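You operate a simulated robot arm through the tools that you are given. There is no shell and no other tool. Be economical: measure what you need, move in short steps, check, and stop when the job is done.

The job below is to be done with a simulated robot arm. You get a single attempt, and the scene is never put back.

JOB
Oil the rusty nut on block D, then slacken it.
Fine: the block stays clamped; can and spanner go back. Set down upright: green oil can.

The check looks at the end state, three seconds after you hand in, the way a careful person would. Anything else that was tipped, shoved, dropped, spilled or broken makes it a failure.

ROBOT AND FRAMES
A 6-joint arm with a two-finger parallel gripper, fixed in place. Base frame: the origin is at the foot of the arm, x ahead of it, y to its left, z up; the work surface is at about z = 88. Lengths are in cm, angles in rad, forces in N, time in s.
With the tool pointing down near the work surface it reaches from about 36 to 76 cm from the base axis. Its first joint turns from -1.152 to 1.152 rad. Payload 2.45 kg.
The TCP is the grasp point between the finger pads, 2.4 cm short of the fingertips. In the tool frame z runs along the fingers and y along their closing line. The gripper opens to 6.8 cm. The fingers are 1.7 cm wide and 1 cm thick; the gripper's body (4 by 7 cm) begins 4.1 cm behind the TCP.
Orientation is told as [roll, pitch, yaw] about the base's x, y, z axes, in that order, counted from this pose: with the fingers straight down and closing along the base's y, the tool's x points along the base's -x, its y along +y and its z along -z.

CONTROLS
- The arm moves only by the tool move_arm. Its argument "targets" is a list that holds one entry, the list of rows, each a list of 7 numbers: the opening, from 0 (shut) to 1 (fully open), then the shift along the tool's x, y, z in cm, then the turn, a rotation vector about the tool's x, y, z in rad. In form: [[[grip, dx, dy, dz, rx, ry, rz], ...]]. A call has 1 to 8 rows; each row shifts and turns the commanded pose from where the row before left it, along the tool's axes as they then stand. Rows are played at 5 a second. More than 5 cm and 0.15 rad between two rows, or a gripper value outside its range, and nothing of the call is played. A pose out of reach is approached as far as the arm can. The call stops where the force on the tool passes 40 N (or 10 N more than at its start, if that is more) or the arm is blocked; 0.2 s more then pass. The fingers move at their own pace (about 10.8 cm/s each) and stop on an object; they squeeze with about 33 N. The grip force told is the motor's: it shows also when the fingers shut on nothing. Time passes only in rows, and 0.2 s behind the last, so rows that do not move let the fingers close. The reply holds the time, the measured pose of the TCP, the force on the tool along the base axes, the opening and the grip force, in the units named above and with some noise, with the torque about the TCP (base axes, N m) and any sound that the robot's microphone picked up, and new pictures: "show" is both (left out), scene, wrist or none.
- Cameras (640 x 400 px; columns grow to the right, rows downward): "scene" is fixed at [17.52, 43.49, 144.6]; the picture's right is [-0.56, -0.83, 0.00], its down [-0.61, 0.41, -0.68] and it looks along [0.56, -0.38, -0.73] (base axes); focal length 214 px, centre (320, 200). "wrist" rides on the gripper at [8.4, 1.1, -7.5] in the tool frame; the picture's right is [-0.13, 0.99, 0.00], its down [-0.60, -0.08, -0.79] and it looks along [-0.79, -0.10, 0.61] (tool axes); focal length 251 px, centre (320, 200). There is no depth. A picture from a camera that has moved, and an enlarged one, comes with that camera's place and axes in the base frame and with its lens.
- close_up(camera, box): a new picture of the part [left, top, right, bottom] of that camera's present view, enlarged. No time passes.
- hand_in(): hands the job in; it is judged then, once.

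Go step by step. Nothing tells you positions but the pictures and the camera data: compare them with the known pose of the tool, close in by small moves and look again before you grip or let go. The budget is 120 turns and 200 pictures, counting those below and the enlarged ones. Unless the task says otherwise, let go and move clear before handing in, and close with one line.

The tools are called by a JSON object that holds its "name" and its "arguments". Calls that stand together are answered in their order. move_arm: Moves the arm, as the interface text tells. Its arguments: {"type":"object","properties":{"targets":{"type":"array"},"show":{"type":"string","enum":["both","scene","wrist","none"]}},"required":["targets"]} The other tools are called the same way: close_up (camera, box) takes an enlarged picture of a part of a camera's view; hand_in () hands the job in.

At the start:

```text
time: 0.0
tcp_pos: [40.6, 21.31, 127.44]
orientation: [0.001, 0.0, 0.0]
wrist_force: [-0.9, 0.6, -0.2]
moment: [0.02, 0.0, 0.0]
finger_gap: 6.76
grip_force: 0.0
```

scene: 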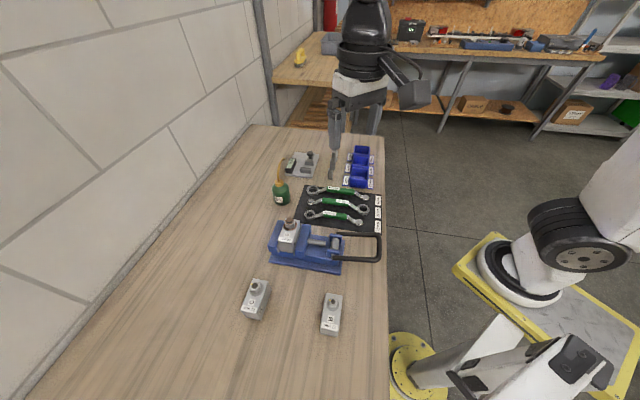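
wrist: 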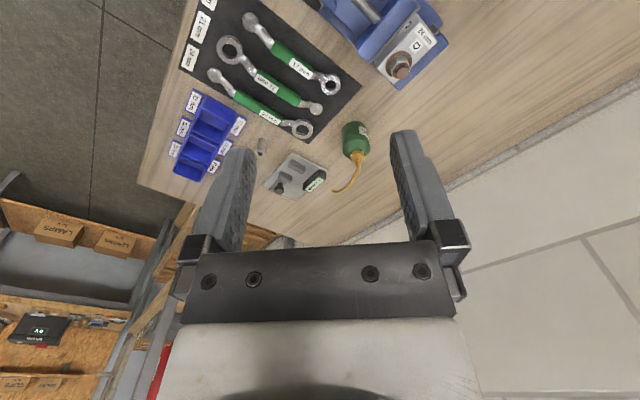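

I see a blue vise holding a block with a rusty nut, three green-handled spanners on a dark mat, a green oil can, bins, and two loose blocks. I'll look closer first.

{"name": "close_up", "arguments": {"camera": "scene", "box": [250, 140, 400, 234]}}

{"name": "close_up", "arguments": {"camera": "scene", "box": [230, 205, 390, 345]}}

{"name": "close_up", "arguments": {"camera": "wrist", "box": [140, 0, 460, 200]}}

```text
4.26 times, centred on (325, 187) of scene
camera zoom: at [17.52, 43.49, 144.6], right [-0.56, -0.83, 0.0], down [-0.61, 0.41, -0.68], along [0.56, -0.38, -0.73], focal length 913 px, centre (299, 255)
```

zoom: 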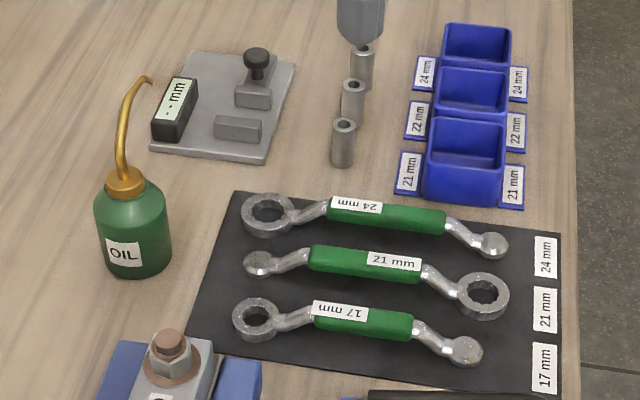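

```text
2.86 times, centred on (310, 275) of scene
camera zoom: at [17.52, 43.49, 144.6], right [-0.56, -0.83, 0.0], down [-0.61, 0.41, -0.68], along [0.56, -0.38, -0.73], focal length 613 px, centre (349, -14)
```

zoom: 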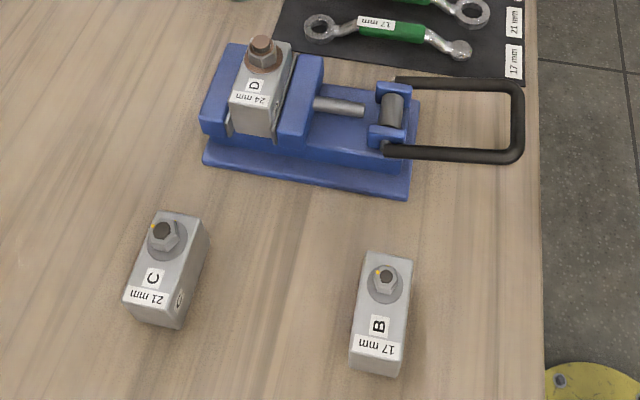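

```text
2.00 times, centred on (300, 100) of wrist
camera zoom: at [32.28, 22.4, 134.79], right [0.13, 0.99, 0.0], down [0.6, -0.08, 0.79], along [0.79, -0.1, -0.61], focal length 503 px, centre (360, 400)
```

zoom: 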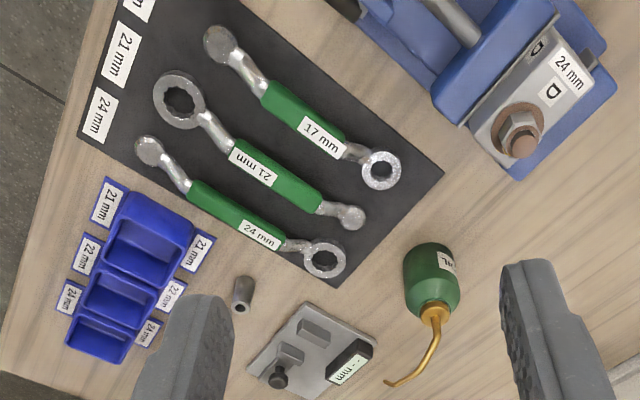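

Block D (labelled 24 mm) is clamped in the vise, with its nut near (50, 31, 100). The can axis is near (68.2, 25.5) with the spout tip near (72.6, 20.2, 101.7), and the 24 mm spanner runs from (66, 14) to (52, 0). I'll move toward the can from the side opposite the spout.

{"name": "move_arm", "arguments": {"targets": [[[1, -3.23, 2.12, 2.57, 0, 0, 0], [1, -3.23, 2.12, 2.57, 0, 0, 0], [1, -3.23, 2.12, 2.57, 0, 0, 0], [1, -3.23, 2.12, 2.57, 0, 0, 0], [1, -3.23, 2.12, 2.57, 0, 0, 0], [1, -3.23, 2.12, 2.57, 0, 0, 0], [1, 0, 0, 0, 0, 0, 0.15], [1, 0, 0, 0, 0, 0, 0.15]]], "show": "none"}}

{"name": "move_arm", "arguments": {"targets": [[[1, 0, 0, 0, 0, 0, 0.15], [1, 0, 0, 0, 0, 0, 0.15], [1, 0, 0, 0, 0, 0, 0.15], [1, 0, 0, 0, 0, 0, 0.15], [1, 0, 0, 0, 0, -0.15, 0], [1, 0, 0, 0, 0, -0.15, 0], [1, 0, 0, 0, 0, -0.15, 0], [1, 0, 0, 0, 0, -0.15, 0]]]}}

```text
time: 1.8
tcp_pos: [60.09, 33.96, 111.88]
orientation: [0.0, 0.001, -0.303]
wrist_force: [0.0, -0.1, 1.2]
moment: [-0.01, 0.02, 0.0]
finger_gap: 6.81
grip_force: 0.0
```

```text
time: 3.6
tcp_pos: [60.09, 33.87, 111.83]
orientation: [0.003, -0.603, -0.9]
wrist_force: [0.1, -0.7, 0.9]
moment: [0.0, -0.02, -0.03]
finger_gap: 6.82
grip_force: 0.0
camera wrist: at [53.99, 43.47, 113.29], right [0.84, 0.53, 0.07], down [-0.03, -0.09, 1.0], along [0.54, -0.84, -0.06], focal length 251 px, centre (320, 200)
```

scene: 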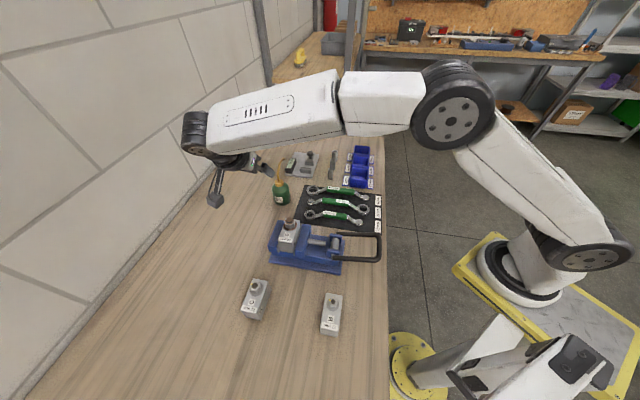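
wrist: 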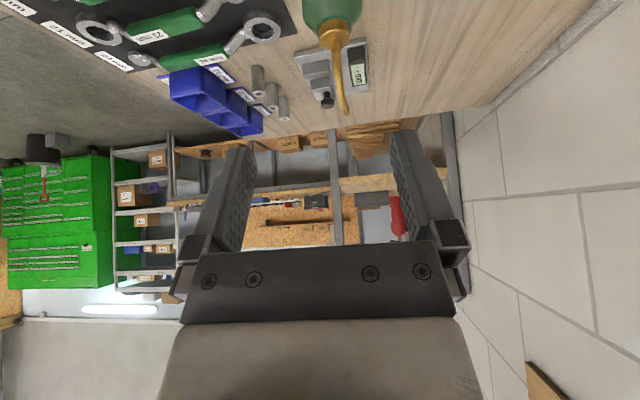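

The view lines up with the spout pointing away from the gripper. I'll finish tilting and drop to a pre-grasp position 10 cm short of the can.

{"name": "move_arm", "arguments": {"targets": [[[1, 0, 0, 0, 0, -0.147, 0], [1, 1.75, 0.42, 4.17, 0, 0, 0], [1, 1.75, 0.42, 4.17, 0, 0, 0], [1, 1.75, 0.42, 4.17, 0, 0, 0], [1, 0, 0, 0, 0, 0, 0]]]}}

{"name": "close_up", "arguments": {"camera": "scene", "box": [200, 140, 330, 240]}}

```text
time: 4.8
tcp_pos: [63.97, 31.05, 99.13]
orientation: [0.001, -0.748, -0.901]
wrist_force: [0.8, -0.3, 0.2]
moment: [0.01, -0.02, -0.04]
finger_gap: 6.79
grip_force: 0.0
camera wrist: at [57.91, 40.61, 98.84], right [0.84, 0.54, 0.09], down [-0.12, 0.03, 0.99], along [0.54, -0.84, 0.09], focal length 251 px, centre (320, 200)
```

scene: 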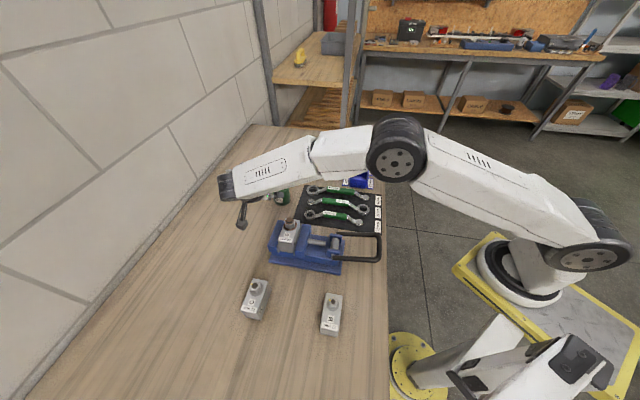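
wrist: 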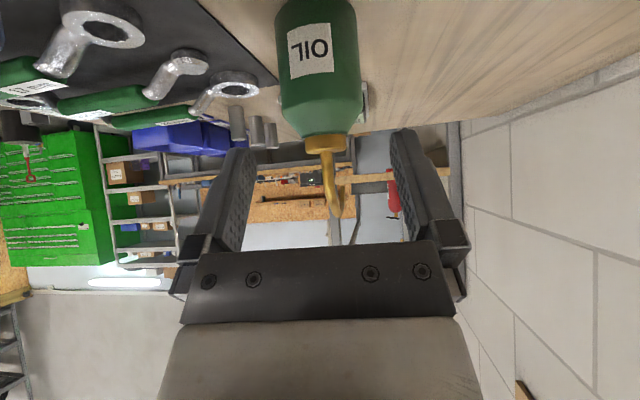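

```text
4.00 times, centred on (265, 190) of scene
camera zoom: at [17.52, 43.49, 144.6], right [-0.56, -0.83, 0.0], down [-0.61, 0.41, -0.68], along [0.56, -0.38, -0.73], focal length 858 px, centre (540, 240)
```

zoom: 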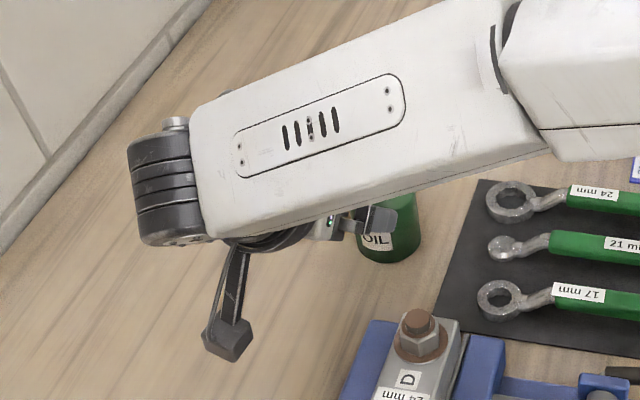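

The can axis sits within about 0.1 cm of the gripper centreline and the body is about 6 cm wide. I'll advance along the fingers, stopping a little short first.

{"name": "move_arm", "arguments": {"targets": [[[1, 0, 0, 2.5, 0, 0, 0], [1, 0, 0, 2.5, 0, 0, 0], [1, 0, 0, 1.0, 0, 0, 0]]], "show": "wrist"}}

{"name": "close_up", "arguments": {"camera": "scene", "box": [220, 150, 330, 230]}}

```text
time: 5.6
tcp_pos: [66.5, 27.83, 94.76]
orientation: [0.0, -0.747, -0.901]
wrist_force: [-0.2, 0.1, -0.4]
moment: [0.0, 0.02, 0.01]
finger_gap: 6.79
grip_force: 0.1
camera wrist: at [60.4, 37.42, 94.44], right [0.84, 0.54, 0.09], down [-0.12, 0.03, 0.99], along [0.54, -0.84, 0.09], focal length 251 px, centre (320, 200)
```

wrist: 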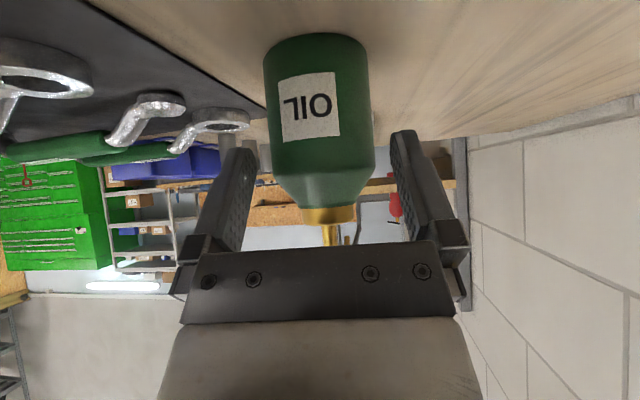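

```text
5.00 times, centred on (275, 190) of scene
camera zoom: at [17.52, 43.49, 144.6], right [-0.56, -0.83, 0.0], down [-0.61, 0.41, -0.68], along [0.56, -0.38, -0.73], focal length 1072 px, centre (545, 250)
```

zoom: 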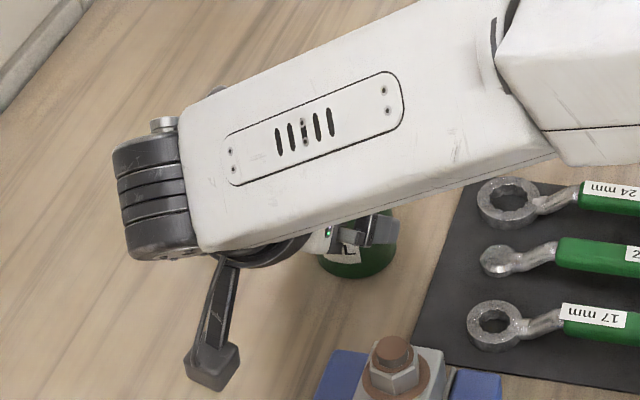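

Lateral alignment still looks good, and the wrist camera bracket is clear of the table. I'll go the last 3.4 cm, checking before I close.

{"name": "move_arm", "arguments": {"targets": [[[1, 0, 0.05, 1.7, 0, 0, 0], [1, 0, 0, 1.7, 0, 0, 0], [1, 0, 0, 0, 0, 0, 0]]], "show": "wrist"}}

{"name": "close_up", "arguments": {"camera": "scene", "box": [240, 160, 320, 220]}}

```text
time: 6.4
tcp_pos: [68.05, 26.05, 92.17]
orientation: [-0.001, -0.749, -0.902]
wrist_force: [1.0, 0.6, -0.6]
moment: [-0.01, -0.04, 0.02]
finger_gap: 6.79
grip_force: 0.1
camera wrist: at [61.87, 35.69, 91.98], right [0.84, 0.54, 0.09], down [-0.12, 0.03, 0.99], along [0.54, -0.84, 0.09], focal length 251 px, centre (320, 200)
```

wrist: 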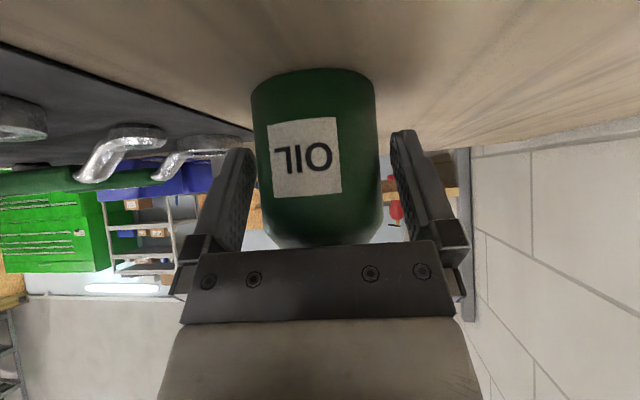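

```text
6.67 times, centred on (280, 190) of scene
camera zoom: at [17.52, 43.49, 144.6], right [-0.56, -0.83, 0.0], down [-0.61, 0.41, -0.68], along [0.56, -0.38, -0.73], focal length 1430 px, centre (587, 267)
```

zoom: 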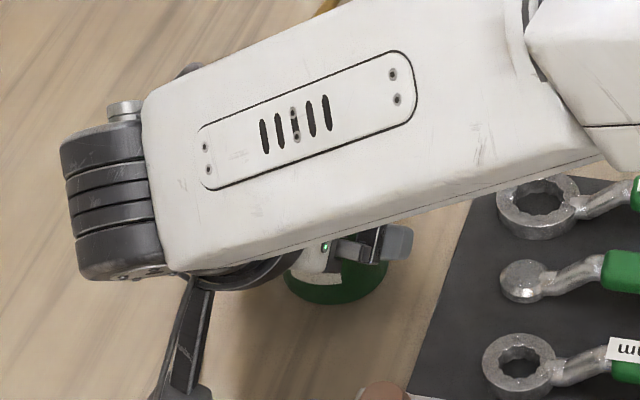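

The can is between the fingers. I'll close on it.

{"name": "move_arm", "arguments": {"targets": [[[0.5, 0, 0, 0, 0, 0, 0], [0.5, 0, 0, 0, 0, 0, 0], [0.5, 0, 0, 0, 0, 0, 0]]], "show": "wrist"}}

```text
time: 7.2
tcp_pos: [67.97, 26.11, 92.16]
orientation: [0.0, -0.748, -0.899]
wrist_force: [0.4, -1.0, -0.2]
moment: [-0.12, -0.01, 0.01]
finger_gap: 5.62
grip_force: 33.1
camera wrist: at [61.85, 35.69, 91.98], right [0.84, 0.54, 0.09], down [-0.12, 0.03, 0.99], along [0.54, -0.84, 0.09], focal length 251 px, centre (320, 200)
```

wrist: 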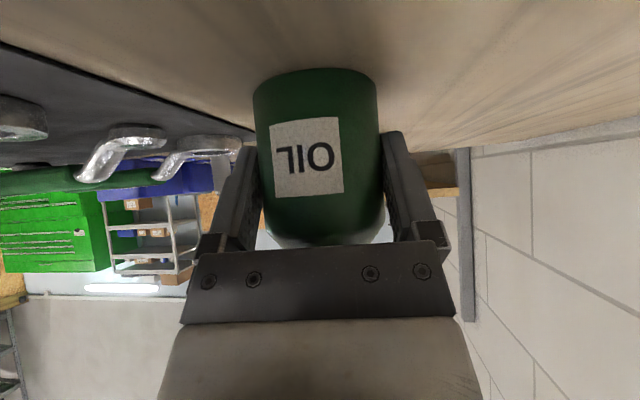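

Gripped at 5.6 cm. I'll lift straight up 4 cm and check.

{"name": "move_arm", "arguments": {"targets": [[[0.5, -1.36, 0, -1.466, 0, 0, 0], [0.5, -1.36, 0, -1.466, 0, 0, 0]]]}}

```text
time: 7.8
tcp_pos: [67.89, 26.09, 96.18]
orientation: [-0.001, -0.747, -0.9]
wrist_force: [0.0, 1.1, -3.8]
moment: [0.03, 0.03, -0.01]
finger_gap: 5.62
grip_force: 32.5
camera wrist: at [61.81, 35.69, 95.95], right [0.84, 0.54, 0.09], down [-0.12, 0.03, 0.99], along [0.54, -0.84, 0.09], focal length 251 px, centre (320, 200)
```

scene: 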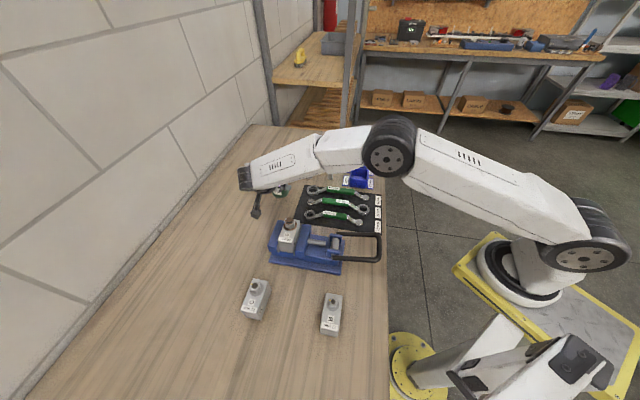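
wrist: 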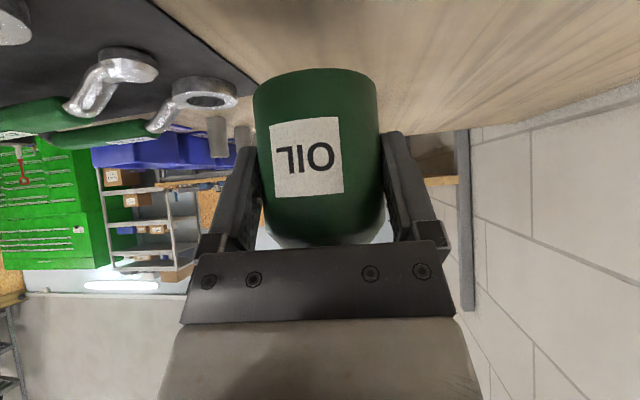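

The can is held firmly (about 3.8 N) and upright. I'll lift it higher and turn it about the vertical to yaw about -0.57 so it clears blocks B and C when it reaches the vise.

{"name": "move_arm", "arguments": {"targets": [[[0.5, -3.13, 0, -3.37, 0, 0, 0], [0.5, -3.13, 0, -3.37, 0, 0, 0], [0.5, -3.13, 0, -3.37, 0, 0, 0], [0.5, 0, 0, 0, -0.0748, 0, -0.0806], [0.5, 0, 0, 0, -0.0748, 0, -0.0806], [0.5, 0, 0, 0, -0.0748, 0, -0.0806]]], "show": "scene"}}

```text
time: 9.2
tcp_pos: [67.93, 26.07, 109.99]
orientation: [0.002, -0.745, -0.568]
wrist_force: [-0.2, -0.3, 0.3]
moment: [-0.01, 0.0, 0.02]
finger_gap: 3.42
grip_force: 0.4
```

scene: 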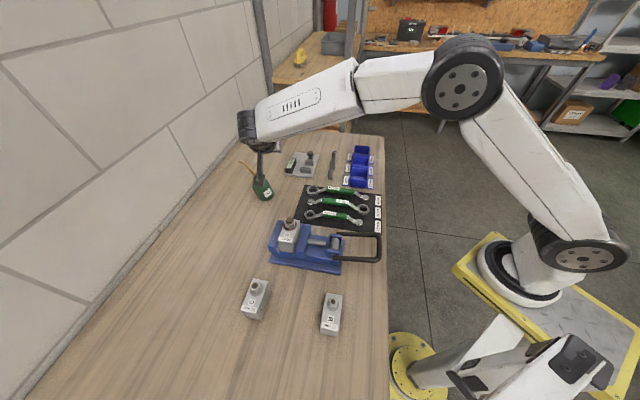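

The gap has closed to 3.4 cm with no grip force, so the can has slipped out. I'll look without letting any time pass.

{"name": "close_up", "arguments": {"camera": "scene", "box": [220, 130, 320, 220]}}

{"name": "close_up", "arguments": {"camera": "wrist", "box": [0, 0, 640, 400]}}

```text
4.44 times, centred on (270, 175) of scene
camera zoom: at [17.52, 43.49, 144.6], right [-0.56, -0.83, 0.0], down [-0.61, 0.41, -0.68], along [0.56, -0.38, -0.73], focal length 953 px, centre (542, 311)
```

zoom: 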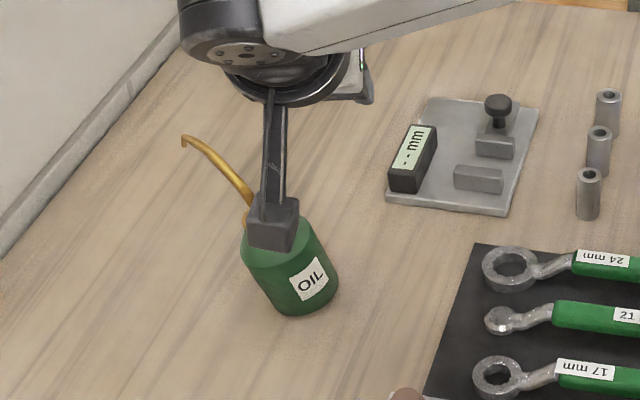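

```text
1.00 times, centred on (320, 200) of wrist (not enlarged: the box is as wide or as high as the picture)
camera zoom: at [59.06, 33.15, 109.84], right [0.61, 0.79, 0.09], down [-0.12, -0.02, 0.99], along [0.78, -0.62, 0.09], focal length 251 px, centre (320, 200)
```

zoom: 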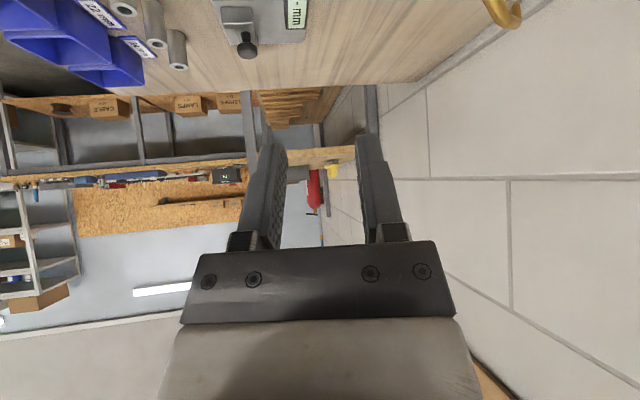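

The can appears to have slid out and to be in the air, tilted, just above the table. I'll hold still for one short row and see where it ends up.

{"name": "move_arm", "arguments": {"targets": [[[1, 0, 0, 0, 0, 0, 0]]], "show": "both"}}

{"name": "close_up", "arguments": {"camera": "scene", "box": [220, 130, 320, 220]}}

```text
time: 9.6
tcp_pos: [67.91, 26.0, 110.07]
orientation: [0.002, -0.747, -0.569]
wrist_force: [0.2, -0.9, -0.4]
moment: [-0.02, 0.01, 0.01]
finger_gap: 6.79
grip_force: 0.1
camera wrist: at [59.07, 33.14, 109.83], right [0.61, 0.78, 0.09], down [-0.12, -0.02, 0.99], along [0.78, -0.62, 0.09], focal length 251 px, centre (320, 200)
```

scene: 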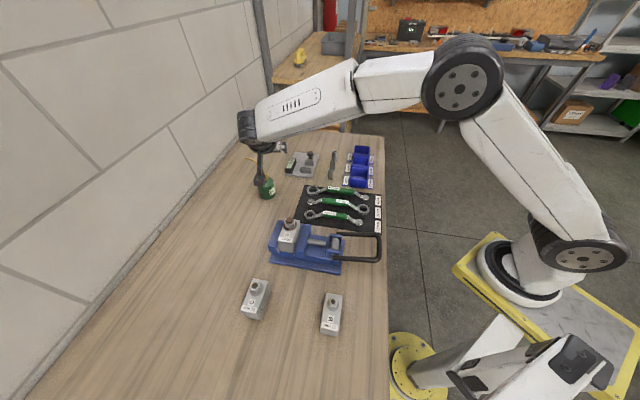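
wrist: 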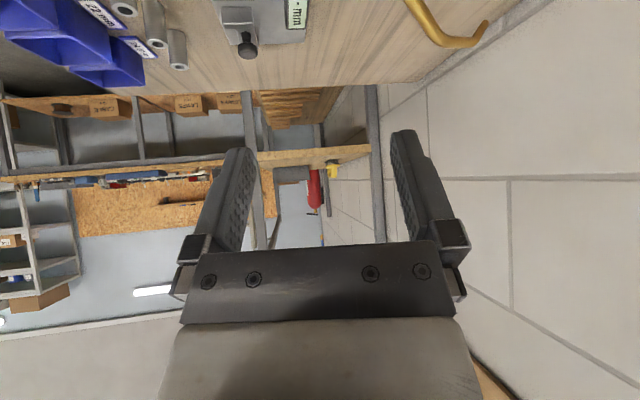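

```text
4.44 times, centred on (270, 175) of scene
camera zoom: at [17.52, 43.49, 144.6], right [-0.56, -0.83, 0.0], down [-0.61, 0.41, -0.68], along [0.56, -0.38, -0.73], focal length 953 px, centre (542, 311)
```

zoom: 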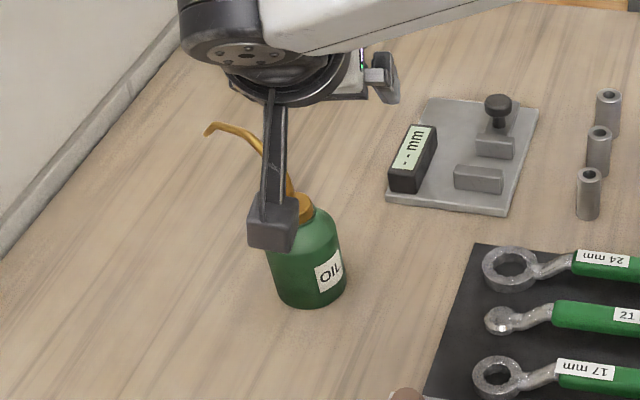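

The can landed on its base and seems to be rocking upright, with its spout now pointing toward the wall. I'll let it settle and look again.

{"name": "move_arm", "arguments": {"targets": [[[1, 0, 0, 0, 0, 0, 0], [1, 0, 0, 0, 0, 0, 0], [1, 0, 0, 0, 0, 0, 0], [1, 0, 0, 0, 0, 0, 0]]], "show": "wrist"}}

{"name": "close_up", "arguments": {"camera": "scene", "box": [220, 130, 320, 220]}}

```text
time: 10.6
tcp_pos: [67.91, 26.13, 109.99]
orientation: [0.0, -0.746, -0.574]
wrist_force: [0.2, -0.1, -0.4]
moment: [-0.03, 0.01, -0.03]
finger_gap: 6.79
grip_force: 0.0
camera wrist: at [59.07, 33.15, 109.81], right [0.61, 0.78, 0.09], down [-0.12, -0.02, 0.99], along [0.78, -0.62, 0.09], focal length 251 px, centre (320, 200)
```

wrist: 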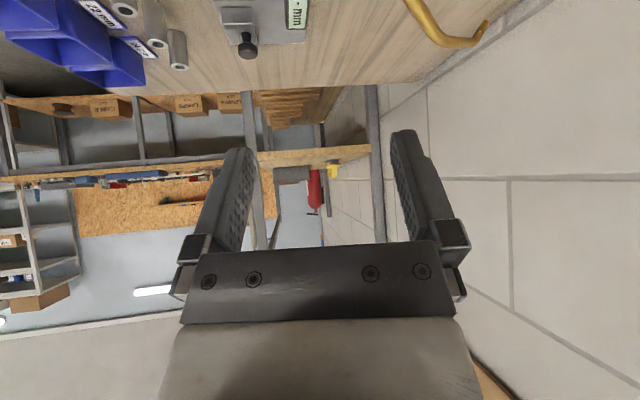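

```text
4.44 times, centred on (270, 175) of scene
camera zoom: at [17.52, 43.49, 144.6], right [-0.56, -0.83, 0.0], down [-0.61, 0.41, -0.68], along [0.56, -0.38, -0.73], focal length 953 px, centre (542, 311)
```

zoom: 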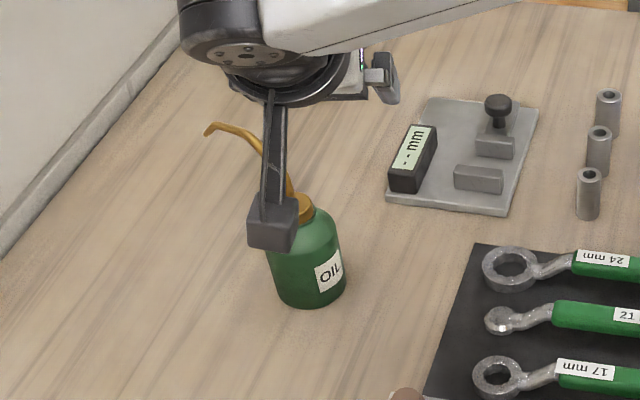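

By luck the can is standing upright and I see no oil on the table. Its axis is now near (73.6, 28.2) with the spout at about +0.55 rad. I'll re-approach radially at that yaw and move slower with a deeper grip this time.

{"name": "move_arm", "arguments": {"targets": [[[1, 0, 0, 0, -0.0952, 0, -0.1026], [1, 0, 0, 0, -0.0952, 0, -0.1026], [1, 0, 0, 0, -0.0952, 0, -0.1026], [1, 0, 0, 0, -0.0952, 0, -0.1026], [1, 0, 0, 0, -0.0952, 0, -0.1026], [1, 0, 0, 0, -0.0952, 0, -0.1026], [1, 0, 0, 0, -0.0952, 0, -0.1026], [1, 0, 0, 0, -0.0952, 0, -0.1026]]], "show": "none"}}

{"name": "move_arm", "arguments": {"targets": [[[1, 2.72, -0.42, 2.43, 0, 0, 0], [1, 2.72, -0.42, 2.43, 0, 0, 0], [1, 2.72, -0.42, 2.43, 0, 0, 0]]]}}

{"name": "close_up", "arguments": {"camera": "scene", "box": [220, 130, 320, 220]}}

```text
time: 12.4
tcp_pos: [67.93, 26.04, 110.07]
orientation: [0.013, -0.749, 0.527]
wrist_force: [-0.4, 0.7, 0.5]
moment: [0.0, 0.02, 0.02]
finger_gap: 6.79
grip_force: 0.1
```

```text
time: 13.2
tcp_pos: [67.62, 24.47, 99.24]
orientation: [-0.007, -0.746, 0.56]
wrist_force: [0.8, -0.4, -0.4]
moment: [0.0, 0.0, -0.03]
finger_gap: 6.79
grip_force: 0.1
camera wrist: at [57.59, 19.55, 98.96], right [-0.44, 0.89, 0.08], down [-0.04, -0.11, 0.99], along [0.9, 0.44, 0.09], focal length 251 px, centre (320, 200)
```

scene: 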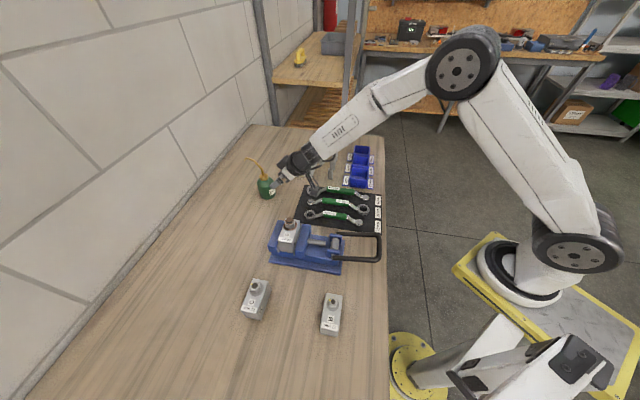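
wrist: 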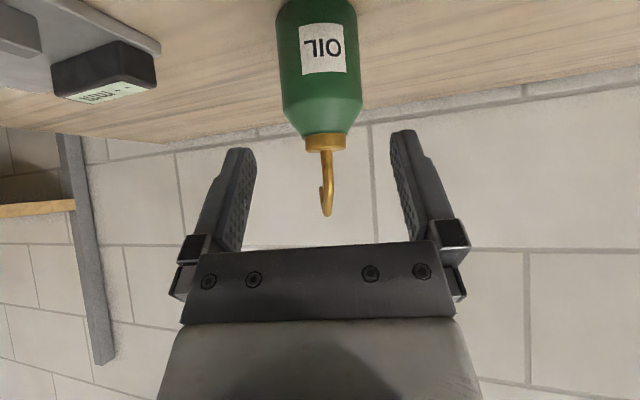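

```text
4.44 times, centred on (270, 175) of scene
camera zoom: at [17.52, 43.49, 144.6], right [-0.56, -0.83, 0.0], down [-0.61, 0.41, -0.68], along [0.56, -0.38, -0.73], focal length 953 px, centre (542, 311)
```

zoom: 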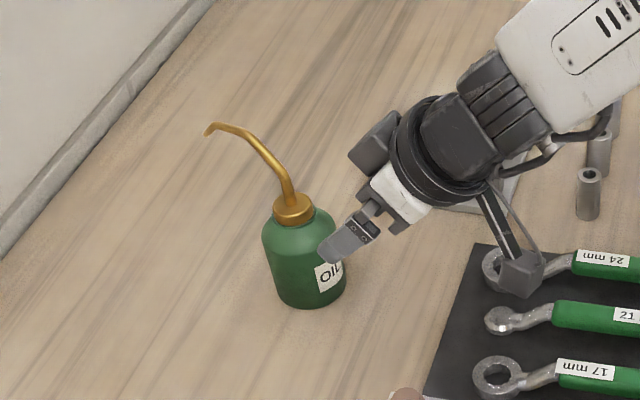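

The can is nearly centred, needing about 0.15 cm sideways, and is 7 cm ahead horizontally. I'll advance in two stages.

{"name": "move_arm", "arguments": {"targets": [[[1, 0, 0.15, 2.5, 0, 0, 0], [1, 0, 0, 2.5, 0, 0, 0], [1, 0, 0, 1.5, 0, 0, 0], [1, 0, 0, 0, 0, 0, 0]]], "show": "wrist"}}

{"name": "close_up", "arguments": {"camera": "scene", "box": [220, 130, 320, 220]}}

```text
time: 14.2
tcp_pos: [71.35, 26.99, 94.37]
orientation: [0.003, -0.749, 0.549]
wrist_force: [0.5, -0.6, -0.4]
moment: [-0.01, -0.01, -0.01]
finger_gap: 6.8
grip_force: 0.1
camera wrist: at [61.24, 22.16, 94.15], right [-0.44, 0.89, 0.09], down [-0.04, -0.12, 0.99], along [0.9, 0.43, 0.09], focal length 251 px, centre (320, 200)
```

wrist: 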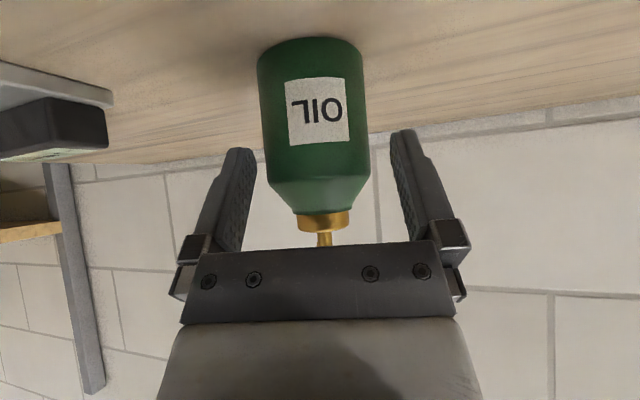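

```text
4.44 times, centred on (270, 175) of scene
camera zoom: at [17.52, 43.49, 144.6], right [-0.56, -0.83, 0.0], down [-0.61, 0.41, -0.68], along [0.56, -0.38, -0.73], focal length 953 px, centre (542, 311)
```

zoom: 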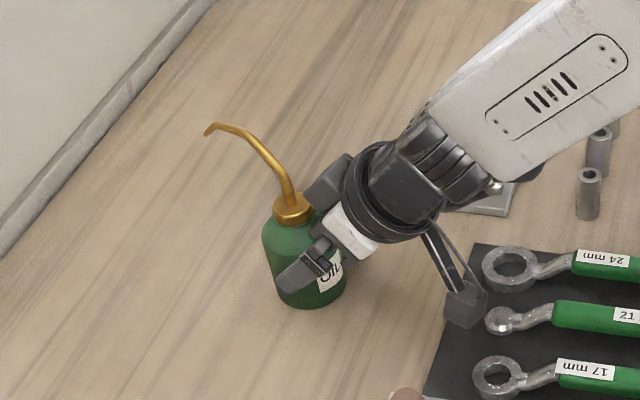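

Alignment is good, so I'll go the last 3.3 cm and then close.

{"name": "move_arm", "arguments": {"targets": [[[1, 0, 0, 1.7, 0, 0, 0], [1, 0, 0, 1.6, 0, 0, 0], [1, 0, 0, 0, 0, 0, 0]]], "show": "wrist"}}

{"name": "close_up", "arguments": {"camera": "scene", "box": [220, 130, 320, 220]}}

```text
time: 15.0
tcp_pos: [73.29, 28.09, 91.95]
orientation: [-0.001, -0.748, 0.55]
wrist_force: [-2.1, -1.7, 5.6]
moment: [0.08, -0.05, 0.0]
finger_gap: 6.81
grip_force: 0.2
camera wrist: at [63.19, 23.22, 91.78], right [-0.44, 0.89, 0.09], down [-0.04, -0.12, 0.99], along [0.9, 0.43, 0.09], focal length 251 px, centre (320, 200)
```

wrist: 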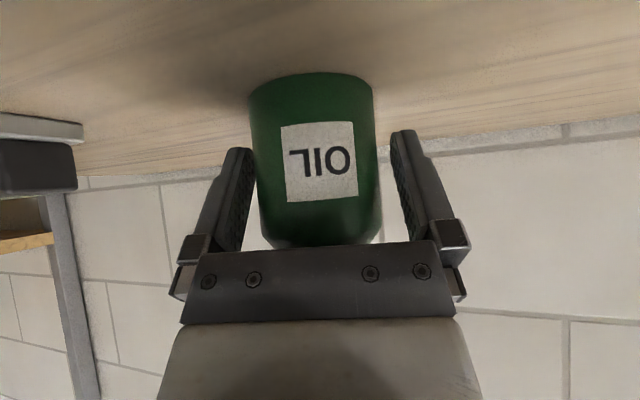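

```text
4.44 times, centred on (270, 175) of scene
camera zoom: at [17.5, 43.48, 144.61], right [-0.56, -0.83, 0.0], down [-0.61, 0.41, -0.68], along [0.56, -0.38, -0.73], focal length 953 px, centre (542, 311)
```

zoom: 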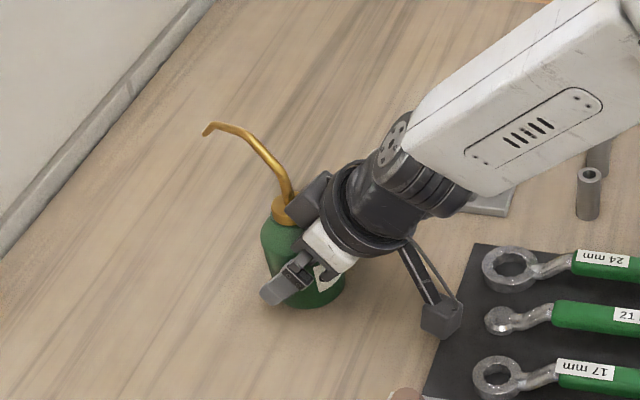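

About 6 N along the approach means the palm is just touching the can's shoulder. I'll back off 0.5 cm, then close.

{"name": "move_arm", "arguments": {"targets": [[[1, 0, 0, -0.5, 0, 0, 0], [1, 0, 0, 0, 0, 0, 0]]], "show": "none"}}

{"name": "move_arm", "arguments": {"targets": [[[0.7, 0, 0, 0, 0, 0, 0], [0.3, 0, 0, 0, 0, 0, 0], [0.3, 0, 0, 0, 0, 0, 0]]], "show": "wrist"}}

```text
time: 15.6
tcp_pos: [72.9, 27.96, 92.25]
orientation: [0.001, -0.748, 0.548]
wrist_force: [0.6, 1.0, 1.1]
moment: [0.0, -0.01, 0.02]
finger_gap: 6.79
grip_force: 0.1
```

```text
time: 16.4
tcp_pos: [72.92, 27.9, 92.17]
orientation: [0.002, -0.747, 0.55]
wrist_force: [-0.8, -1.1, -0.5]
moment: [-0.04, 0.06, 0.04]
finger_gap: 5.56
grip_force: 33.4
camera wrist: at [62.87, 23.06, 92.09], right [-0.44, 0.89, 0.09], down [-0.04, -0.12, 0.99], along [0.9, 0.43, 0.09], focal length 251 px, centre (320, 200)
```

wrist: 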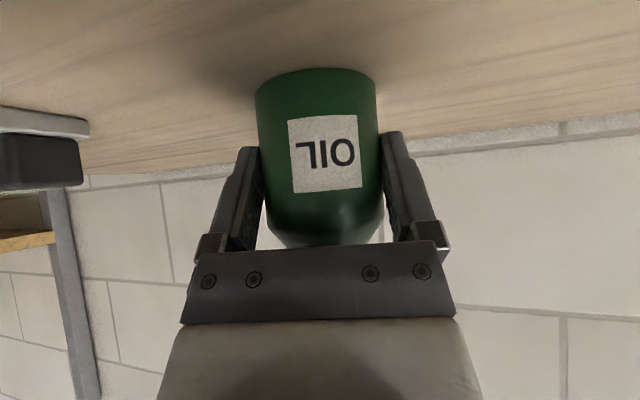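

Gripped at 5.56 cm. I'll lift slowly this time and watch the grip.

{"name": "move_arm", "arguments": {"targets": [[[0.3, -0.34, 0, -0.367, 0, 0, 0], [0.3, -0.34, 0, -0.367, 0, 0, 0], [0.3, -0.68, 0, -0.733, 0, 0, 0], [0.3, -0.68, 0, -0.733, 0, 0, 0], [0.3, -0.68, 0, -0.733, 0, 0, 0]]], "show": "wrist"}}

{"name": "close_up", "arguments": {"camera": "scene", "box": [220, 120, 320, 210]}}

```text
time: 17.6
tcp_pos: [72.99, 27.91, 96.22]
orientation: [-0.001, -0.748, 0.55]
wrist_force: [-0.2, 0.1, -3.1]
moment: [-0.01, 0.05, 0.01]
finger_gap: 5.54
grip_force: 32.9
camera wrist: at [62.85, 23.04, 96.08], right [-0.44, 0.89, 0.09], down [-0.04, -0.12, 0.99], along [0.9, 0.43, 0.09], focal length 251 px, centre (320, 200)
```

wrist: 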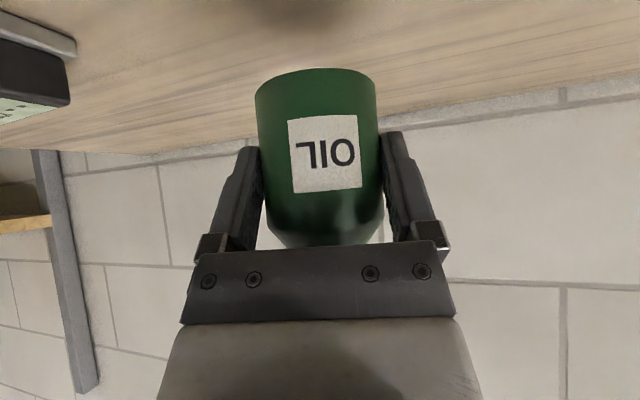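

```text
4.44 times, centred on (270, 165) of scene
camera zoom: at [17.52, 43.49, 144.6], right [-0.56, -0.83, 0.0], down [-0.61, 0.41, -0.68], along [0.56, -0.38, -0.73], focal length 953 px, centre (542, 356)
```

zoom: 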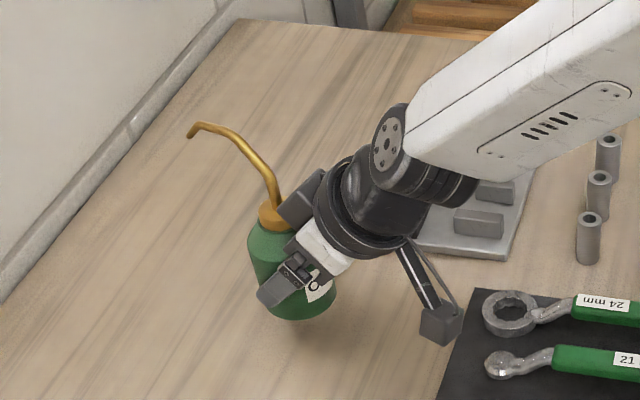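

The can is held and level. I'll lift slowly, then carry it toward the vise in small steps while turning it.

{"name": "move_arm", "arguments": {"targets": [[[0.3, -1.02, 0, -1.1, 0, 0, 0], [0.3, -1.02, 0, -1.1, 0, 0, 0], [0.3, -1.02, 0, -1.1, 0, 0, 0], [0.3, -1.02, 0, -1.1, 0, 0, 0], [0.3, -1.02, 0, -1.1, 0, 0, 0], [0.3, -1.02, 0, -1.1, 0, 0, 0], [0.3, -1.02, 0, -1.1, 0, 0, 0], [0.3, -1.02, 0, -1.1, 0, 0, 0]]], "show": "wrist"}}

```text
time: 19.4
tcp_pos: [73.04, 27.85, 108.2]
orientation: [0.003, -0.747, 0.547]
wrist_force: [0.0, -1.0, -3.9]
moment: [0.0, 0.01, -0.02]
finger_gap: 5.59
grip_force: 33.0
camera wrist: at [62.9, 23.03, 108.08], right [-0.44, 0.9, 0.09], down [-0.04, -0.12, 0.99], along [0.9, 0.43, 0.09], focal length 251 px, centre (320, 200)
```

wrist: 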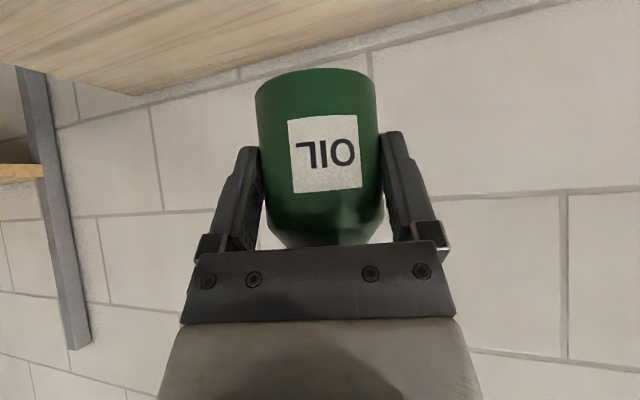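

No slip, so I'll start the carry.

{"name": "move_arm", "arguments": {"targets": [[[0.3, 0.706, 0.808, -0.655, 0.0284, 0, 0.0306], [0.3, 0.706, 0.808, -0.655, 0.0284, 0, 0.0306], [0.3, 0.706, 0.808, -0.655, 0.0284, 0, 0.0306], [0.3, 0.706, 0.808, -0.655, 0.0284, 0, 0.0306], [0.3, 0.794, 0.637, -0.737, 0.0284, 0, 0.0306], [0.3, 0.794, 0.637, -0.737, 0.0284, 0, 0.0306], [0.3, 0.794, 0.637, -0.737, 0.0284, 0, 0.0306], [0.3, 0.794, 0.637, -0.737, 0.0284, 0, 0.0306]]], "show": "scene"}}

```text
time: 21.2
tcp_pos: [63.03, 29.98, 108.33]
orientation: [-0.001, -0.747, 0.215]
wrist_force: [-0.4, 0.2, -3.6]
moment: [-0.03, 0.04, 0.05]
finger_gap: 5.55
grip_force: 32.8
```

scene: 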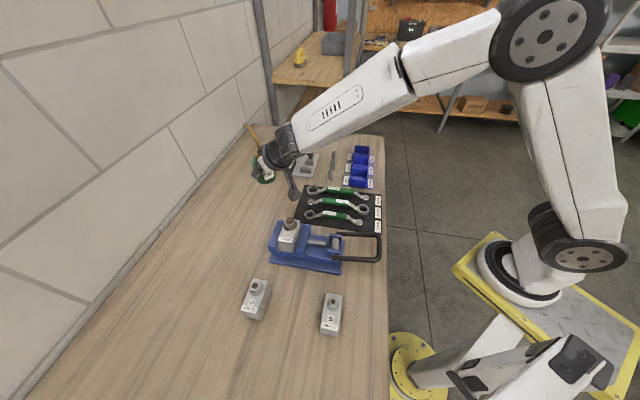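

{"name": "move_arm", "arguments": {"targets": [[[0.3, 0.861, 0.448, -0.798, 0.0284, 0, 0.0306], [0.3, 0.861, 0.448, -0.798, 0.0284, 0, 0.0306], [0.3, 0.861, 0.448, -0.798, 0.0284, 0, 0.0306], [0.3, 0.861, 0.448, -0.798, 0.0284, 0, 0.0306], [0.3, 0.904, 0.247, -0.838, 0.0284, 0, 0.0306], [0.3, 0.904, 0.247, -0.838, 0.0284, 0, 0.0306], [0.3, 0.904, 0.247, -0.838, 0.0284, 0, 0.0306], [0.3, 0.904, 0.247, -0.838, 0.0284, 0, 0.0306]]], "show": "none"}}

{"name": "move_arm", "arguments": {"targets": [[[0.3, 0.921, 0.038, -0.854, 0.0284, 0, 0.0306], [0.3, 0.921, 0.038, -0.854, 0.0284, 0, 0.0306], [0.3, 0.921, 0.038, -0.854, 0.0284, 0, 0.0306], [0.3, 0.921, 0.038, -0.854, 0.0284, 0, 0.0306], [0.3, 0.913, -0.17, -0.847, 0.0284, 0, 0.0306], [0.3, 0.913, -0.17, -0.847, 0.0284, 0, 0.0306], [0.3, 0.913, -0.17, -0.847, 0.0284, 0, 0.0306], [0.3, 0.913, -0.17, -0.847, 0.0284, 0, 0.0306]]]}}

{"name": "close_up", "arguments": {"camera": "scene", "box": [200, 150, 360, 250]}}

```text
time: 23.0
tcp_pos: [53.31, 32.09, 108.34]
orientation: [-0.003, -0.748, -0.119]
wrist_force: [-0.2, -0.6, -4.1]
moment: [0.01, 0.05, 0.01]
finger_gap: 5.57
grip_force: 32.9
```

```text
time: 24.8
tcp_pos: [43.51, 34.17, 108.38]
orientation: [-0.003, -0.747, -0.45]
wrist_force: [-0.9, 0.0, -4.2]
moment: [0.02, 0.06, 0.01]
finger_gap: 5.58
grip_force: 32.6
camera wrist: at [33.95, 40.26, 108.19], right [0.52, 0.85, 0.09], down [-0.12, -0.03, 0.99], along [0.85, -0.53, 0.09], focal length 251 px, centre (320, 200)
```

scene: 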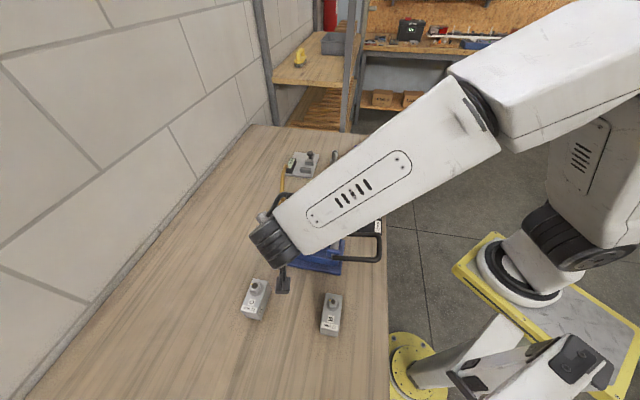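
wrist: 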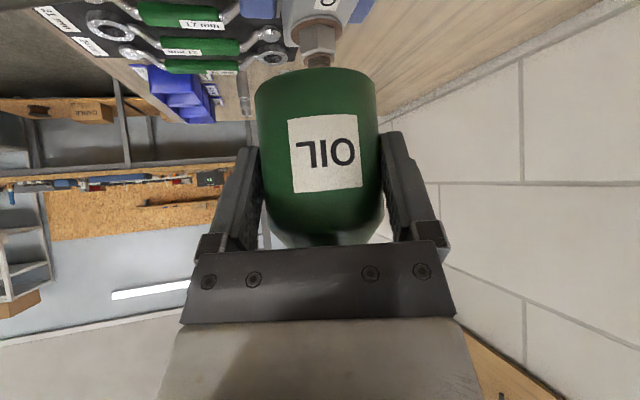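

```text
4.00 times, centred on (280, 200) of scene
camera zoom: at [17.52, 43.49, 144.6], right [-0.56, -0.83, 0.0], down [-0.61, 0.41, -0.68], along [0.56, -0.38, -0.73], focal length 858 px, centre (480, 200)
```

zoom: 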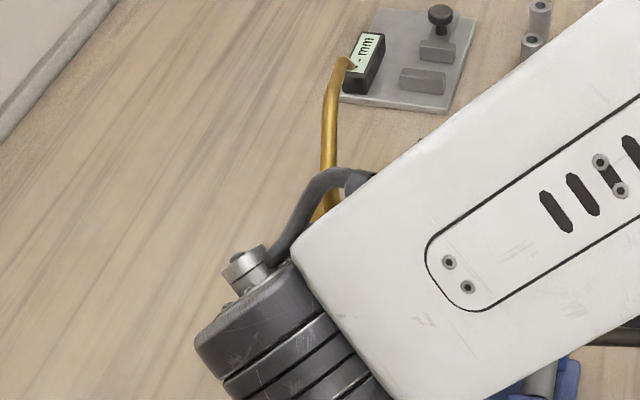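

The can has arrived intact with the spout tip near (49.3, 30), about 1.2 cm to the right of the nut's line. I'll shift it over the nut and lower it a little before tilting.

{"name": "move_arm", "arguments": {"targets": [[[0.3, 0.765, 0.3, 0.825, 0, 0, 0], [0.3, 0.765, 0.3, 0.825, 0, 0, 0], [0.3, 0.765, 0.3, 0.825, 0, 0, 0], [0.3, 0.765, 0.3, 0.825, 0, 0, 0]]], "show": "none"}}

{"name": "close_up", "arguments": {"camera": "scene", "box": [220, 160, 340, 260]}}

{"name": "close_up", "arguments": {"camera": "wrist", "box": [220, 0, 420, 125]}}

```text
time: 25.8
tcp_pos: [44.11, 35.26, 103.8]
orientation: [-0.001, -0.747, -0.45]
wrist_force: [0.3, 1.1, -3.1]
moment: [0.04, 0.05, 0.0]
finger_gap: 5.56
grip_force: 33.0
```

```text
4.00 times, centred on (280, 210) of scene
camera zoom: at [17.52, 43.49, 144.6], right [-0.56, -0.83, 0.0], down [-0.61, 0.41, -0.68], along [0.56, -0.38, -0.73], focal length 858 px, centre (480, 160)
```

zoom: 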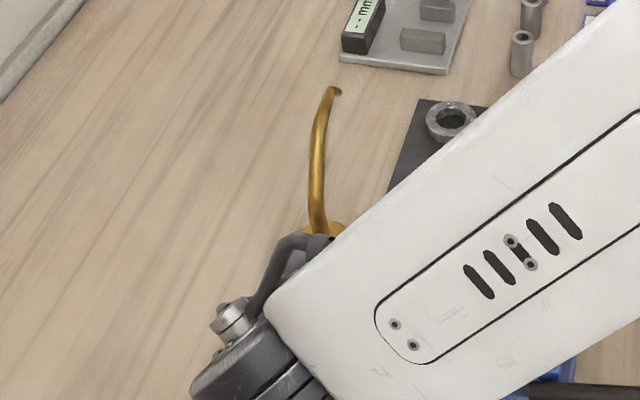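

```text
3.20 times, centred on (320, 62) of wrist
camera zoom: at [34.44, 41.37, 103.64], right [0.52, 0.85, 0.09], down [-0.12, -0.03, 0.99], along [0.85, -0.52, 0.09], focal length 805 px, centre (320, 640)
```

zoom: 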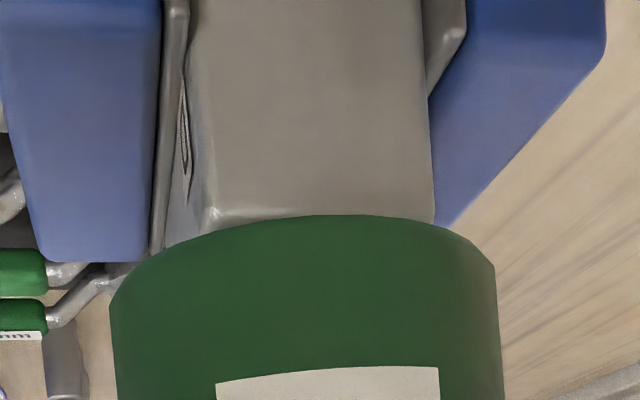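

The tip now projects to about (50, 30.7), above the nut. I'll tilt the can forward about the spout tip while lowering slowly.

{"name": "move_arm", "arguments": {"targets": [[[0.3, 0.614, 0, -0.35, 0, 0.075, 0], [0.3, 0.573, 0, -0.316, 0, 0.075, 0], [0.3, 0.53, 0, -0.287, 0, 0.075, 0], [0.3, 0.484, 0, -0.26, 0, 0.075, 0]]], "show": "wrist"}}

{"name": "close_up", "arguments": {"camera": "scene", "box": [220, 160, 340, 260]}}

```text
time: 26.8
tcp_pos: [41.76, 36.37, 103.44]
orientation: [-0.002, -0.447, -0.452]
wrist_force: [-0.6, -0.5, -4.0]
moment: [0.05, 0.04, -0.02]
finger_gap: 5.57
grip_force: 33.1
camera wrist: at [32.64, 42.24, 106.66], right [0.54, 0.84, 0.05], down [0.15, -0.16, 0.98], along [0.83, -0.52, -0.21], focal length 251 px, centre (320, 200)
```

wrist: 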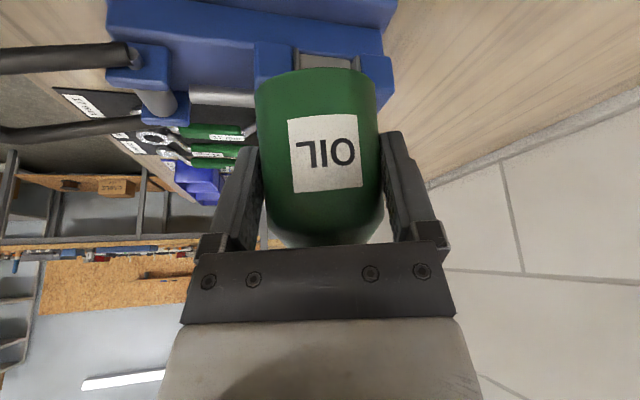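

```text
4.00 times, centred on (280, 210) of scene
camera zoom: at [17.52, 43.49, 144.6], right [-0.56, -0.83, 0.0], down [-0.61, 0.41, -0.68], along [0.56, -0.38, -0.73], focal length 858 px, centre (480, 160)
```

zoom: 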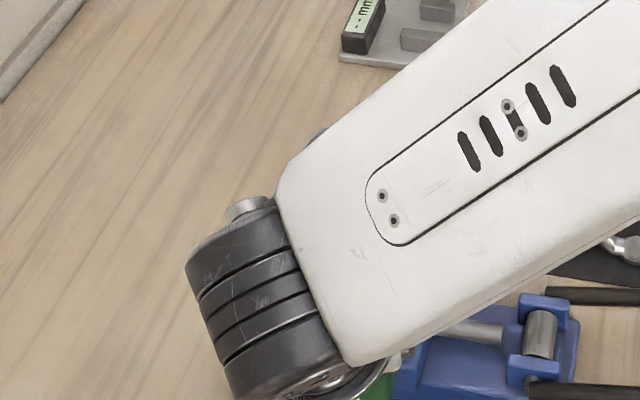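

The forearm hides the tip in both views, so I go by kinematics, which put the tip at about (49.9, 30.9, 110.4), right above the nut. I'll keep tilting and lowering.

{"name": "move_arm", "arguments": {"targets": [[[0.3, 0.437, 0, -0.238, 0, 0.075, 0], [0.3, 0.388, 0, -0.219, 0, 0.075, 0], [0.3, 0.338, 0, -0.204, 0, 0.075, 0], [0.3, 0.287, 0, -0.192, 0, 0.075, 0]]]}}

{"name": "close_up", "arguments": {"camera": "wrist", "box": [220, 0, 420, 125]}}

```text
time: 27.8
tcp_pos: [40.44, 37.17, 103.96]
orientation: [-0.001, -0.148, -0.451]
wrist_force: [-0.4, 0.3, -3.6]
moment: [0.01, 0.01, -0.06]
finger_gap: 5.56
grip_force: 32.5
camera wrist: at [32.41, 42.36, 110.06], right [0.55, 0.84, 0.02], down [0.4, -0.28, 0.87], along [0.74, -0.47, -0.49], focal length 251 px, centre (320, 200)
```

scene: 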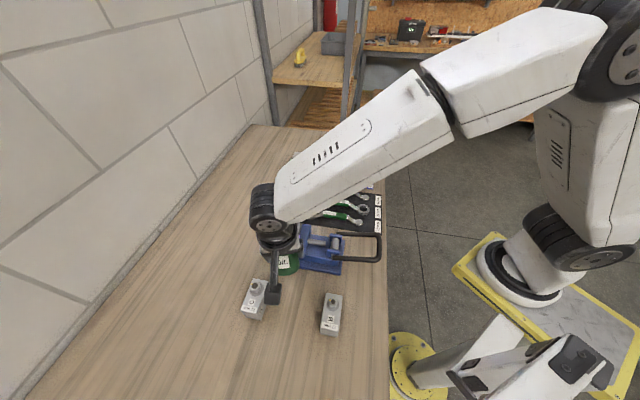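
wrist: 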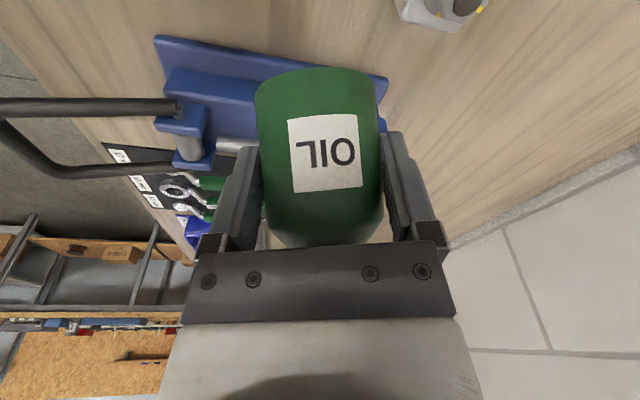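

```text
3.20 times, centred on (320, 62) of wrist
camera zoom: at [32.41, 42.36, 110.06], right [0.55, 0.84, 0.02], down [0.4, -0.28, 0.87], along [0.74, -0.47, -0.49], focal length 805 px, centre (320, 640)
```

zoom: 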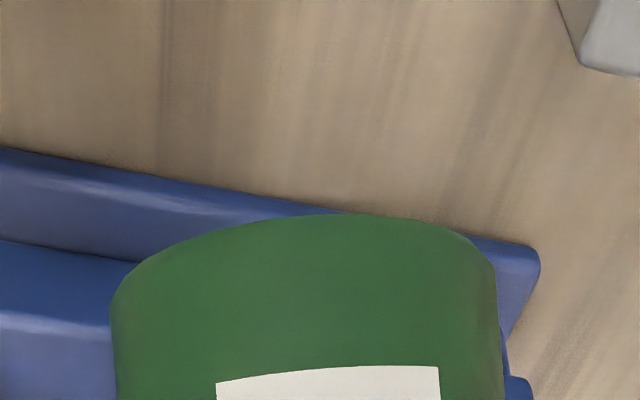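

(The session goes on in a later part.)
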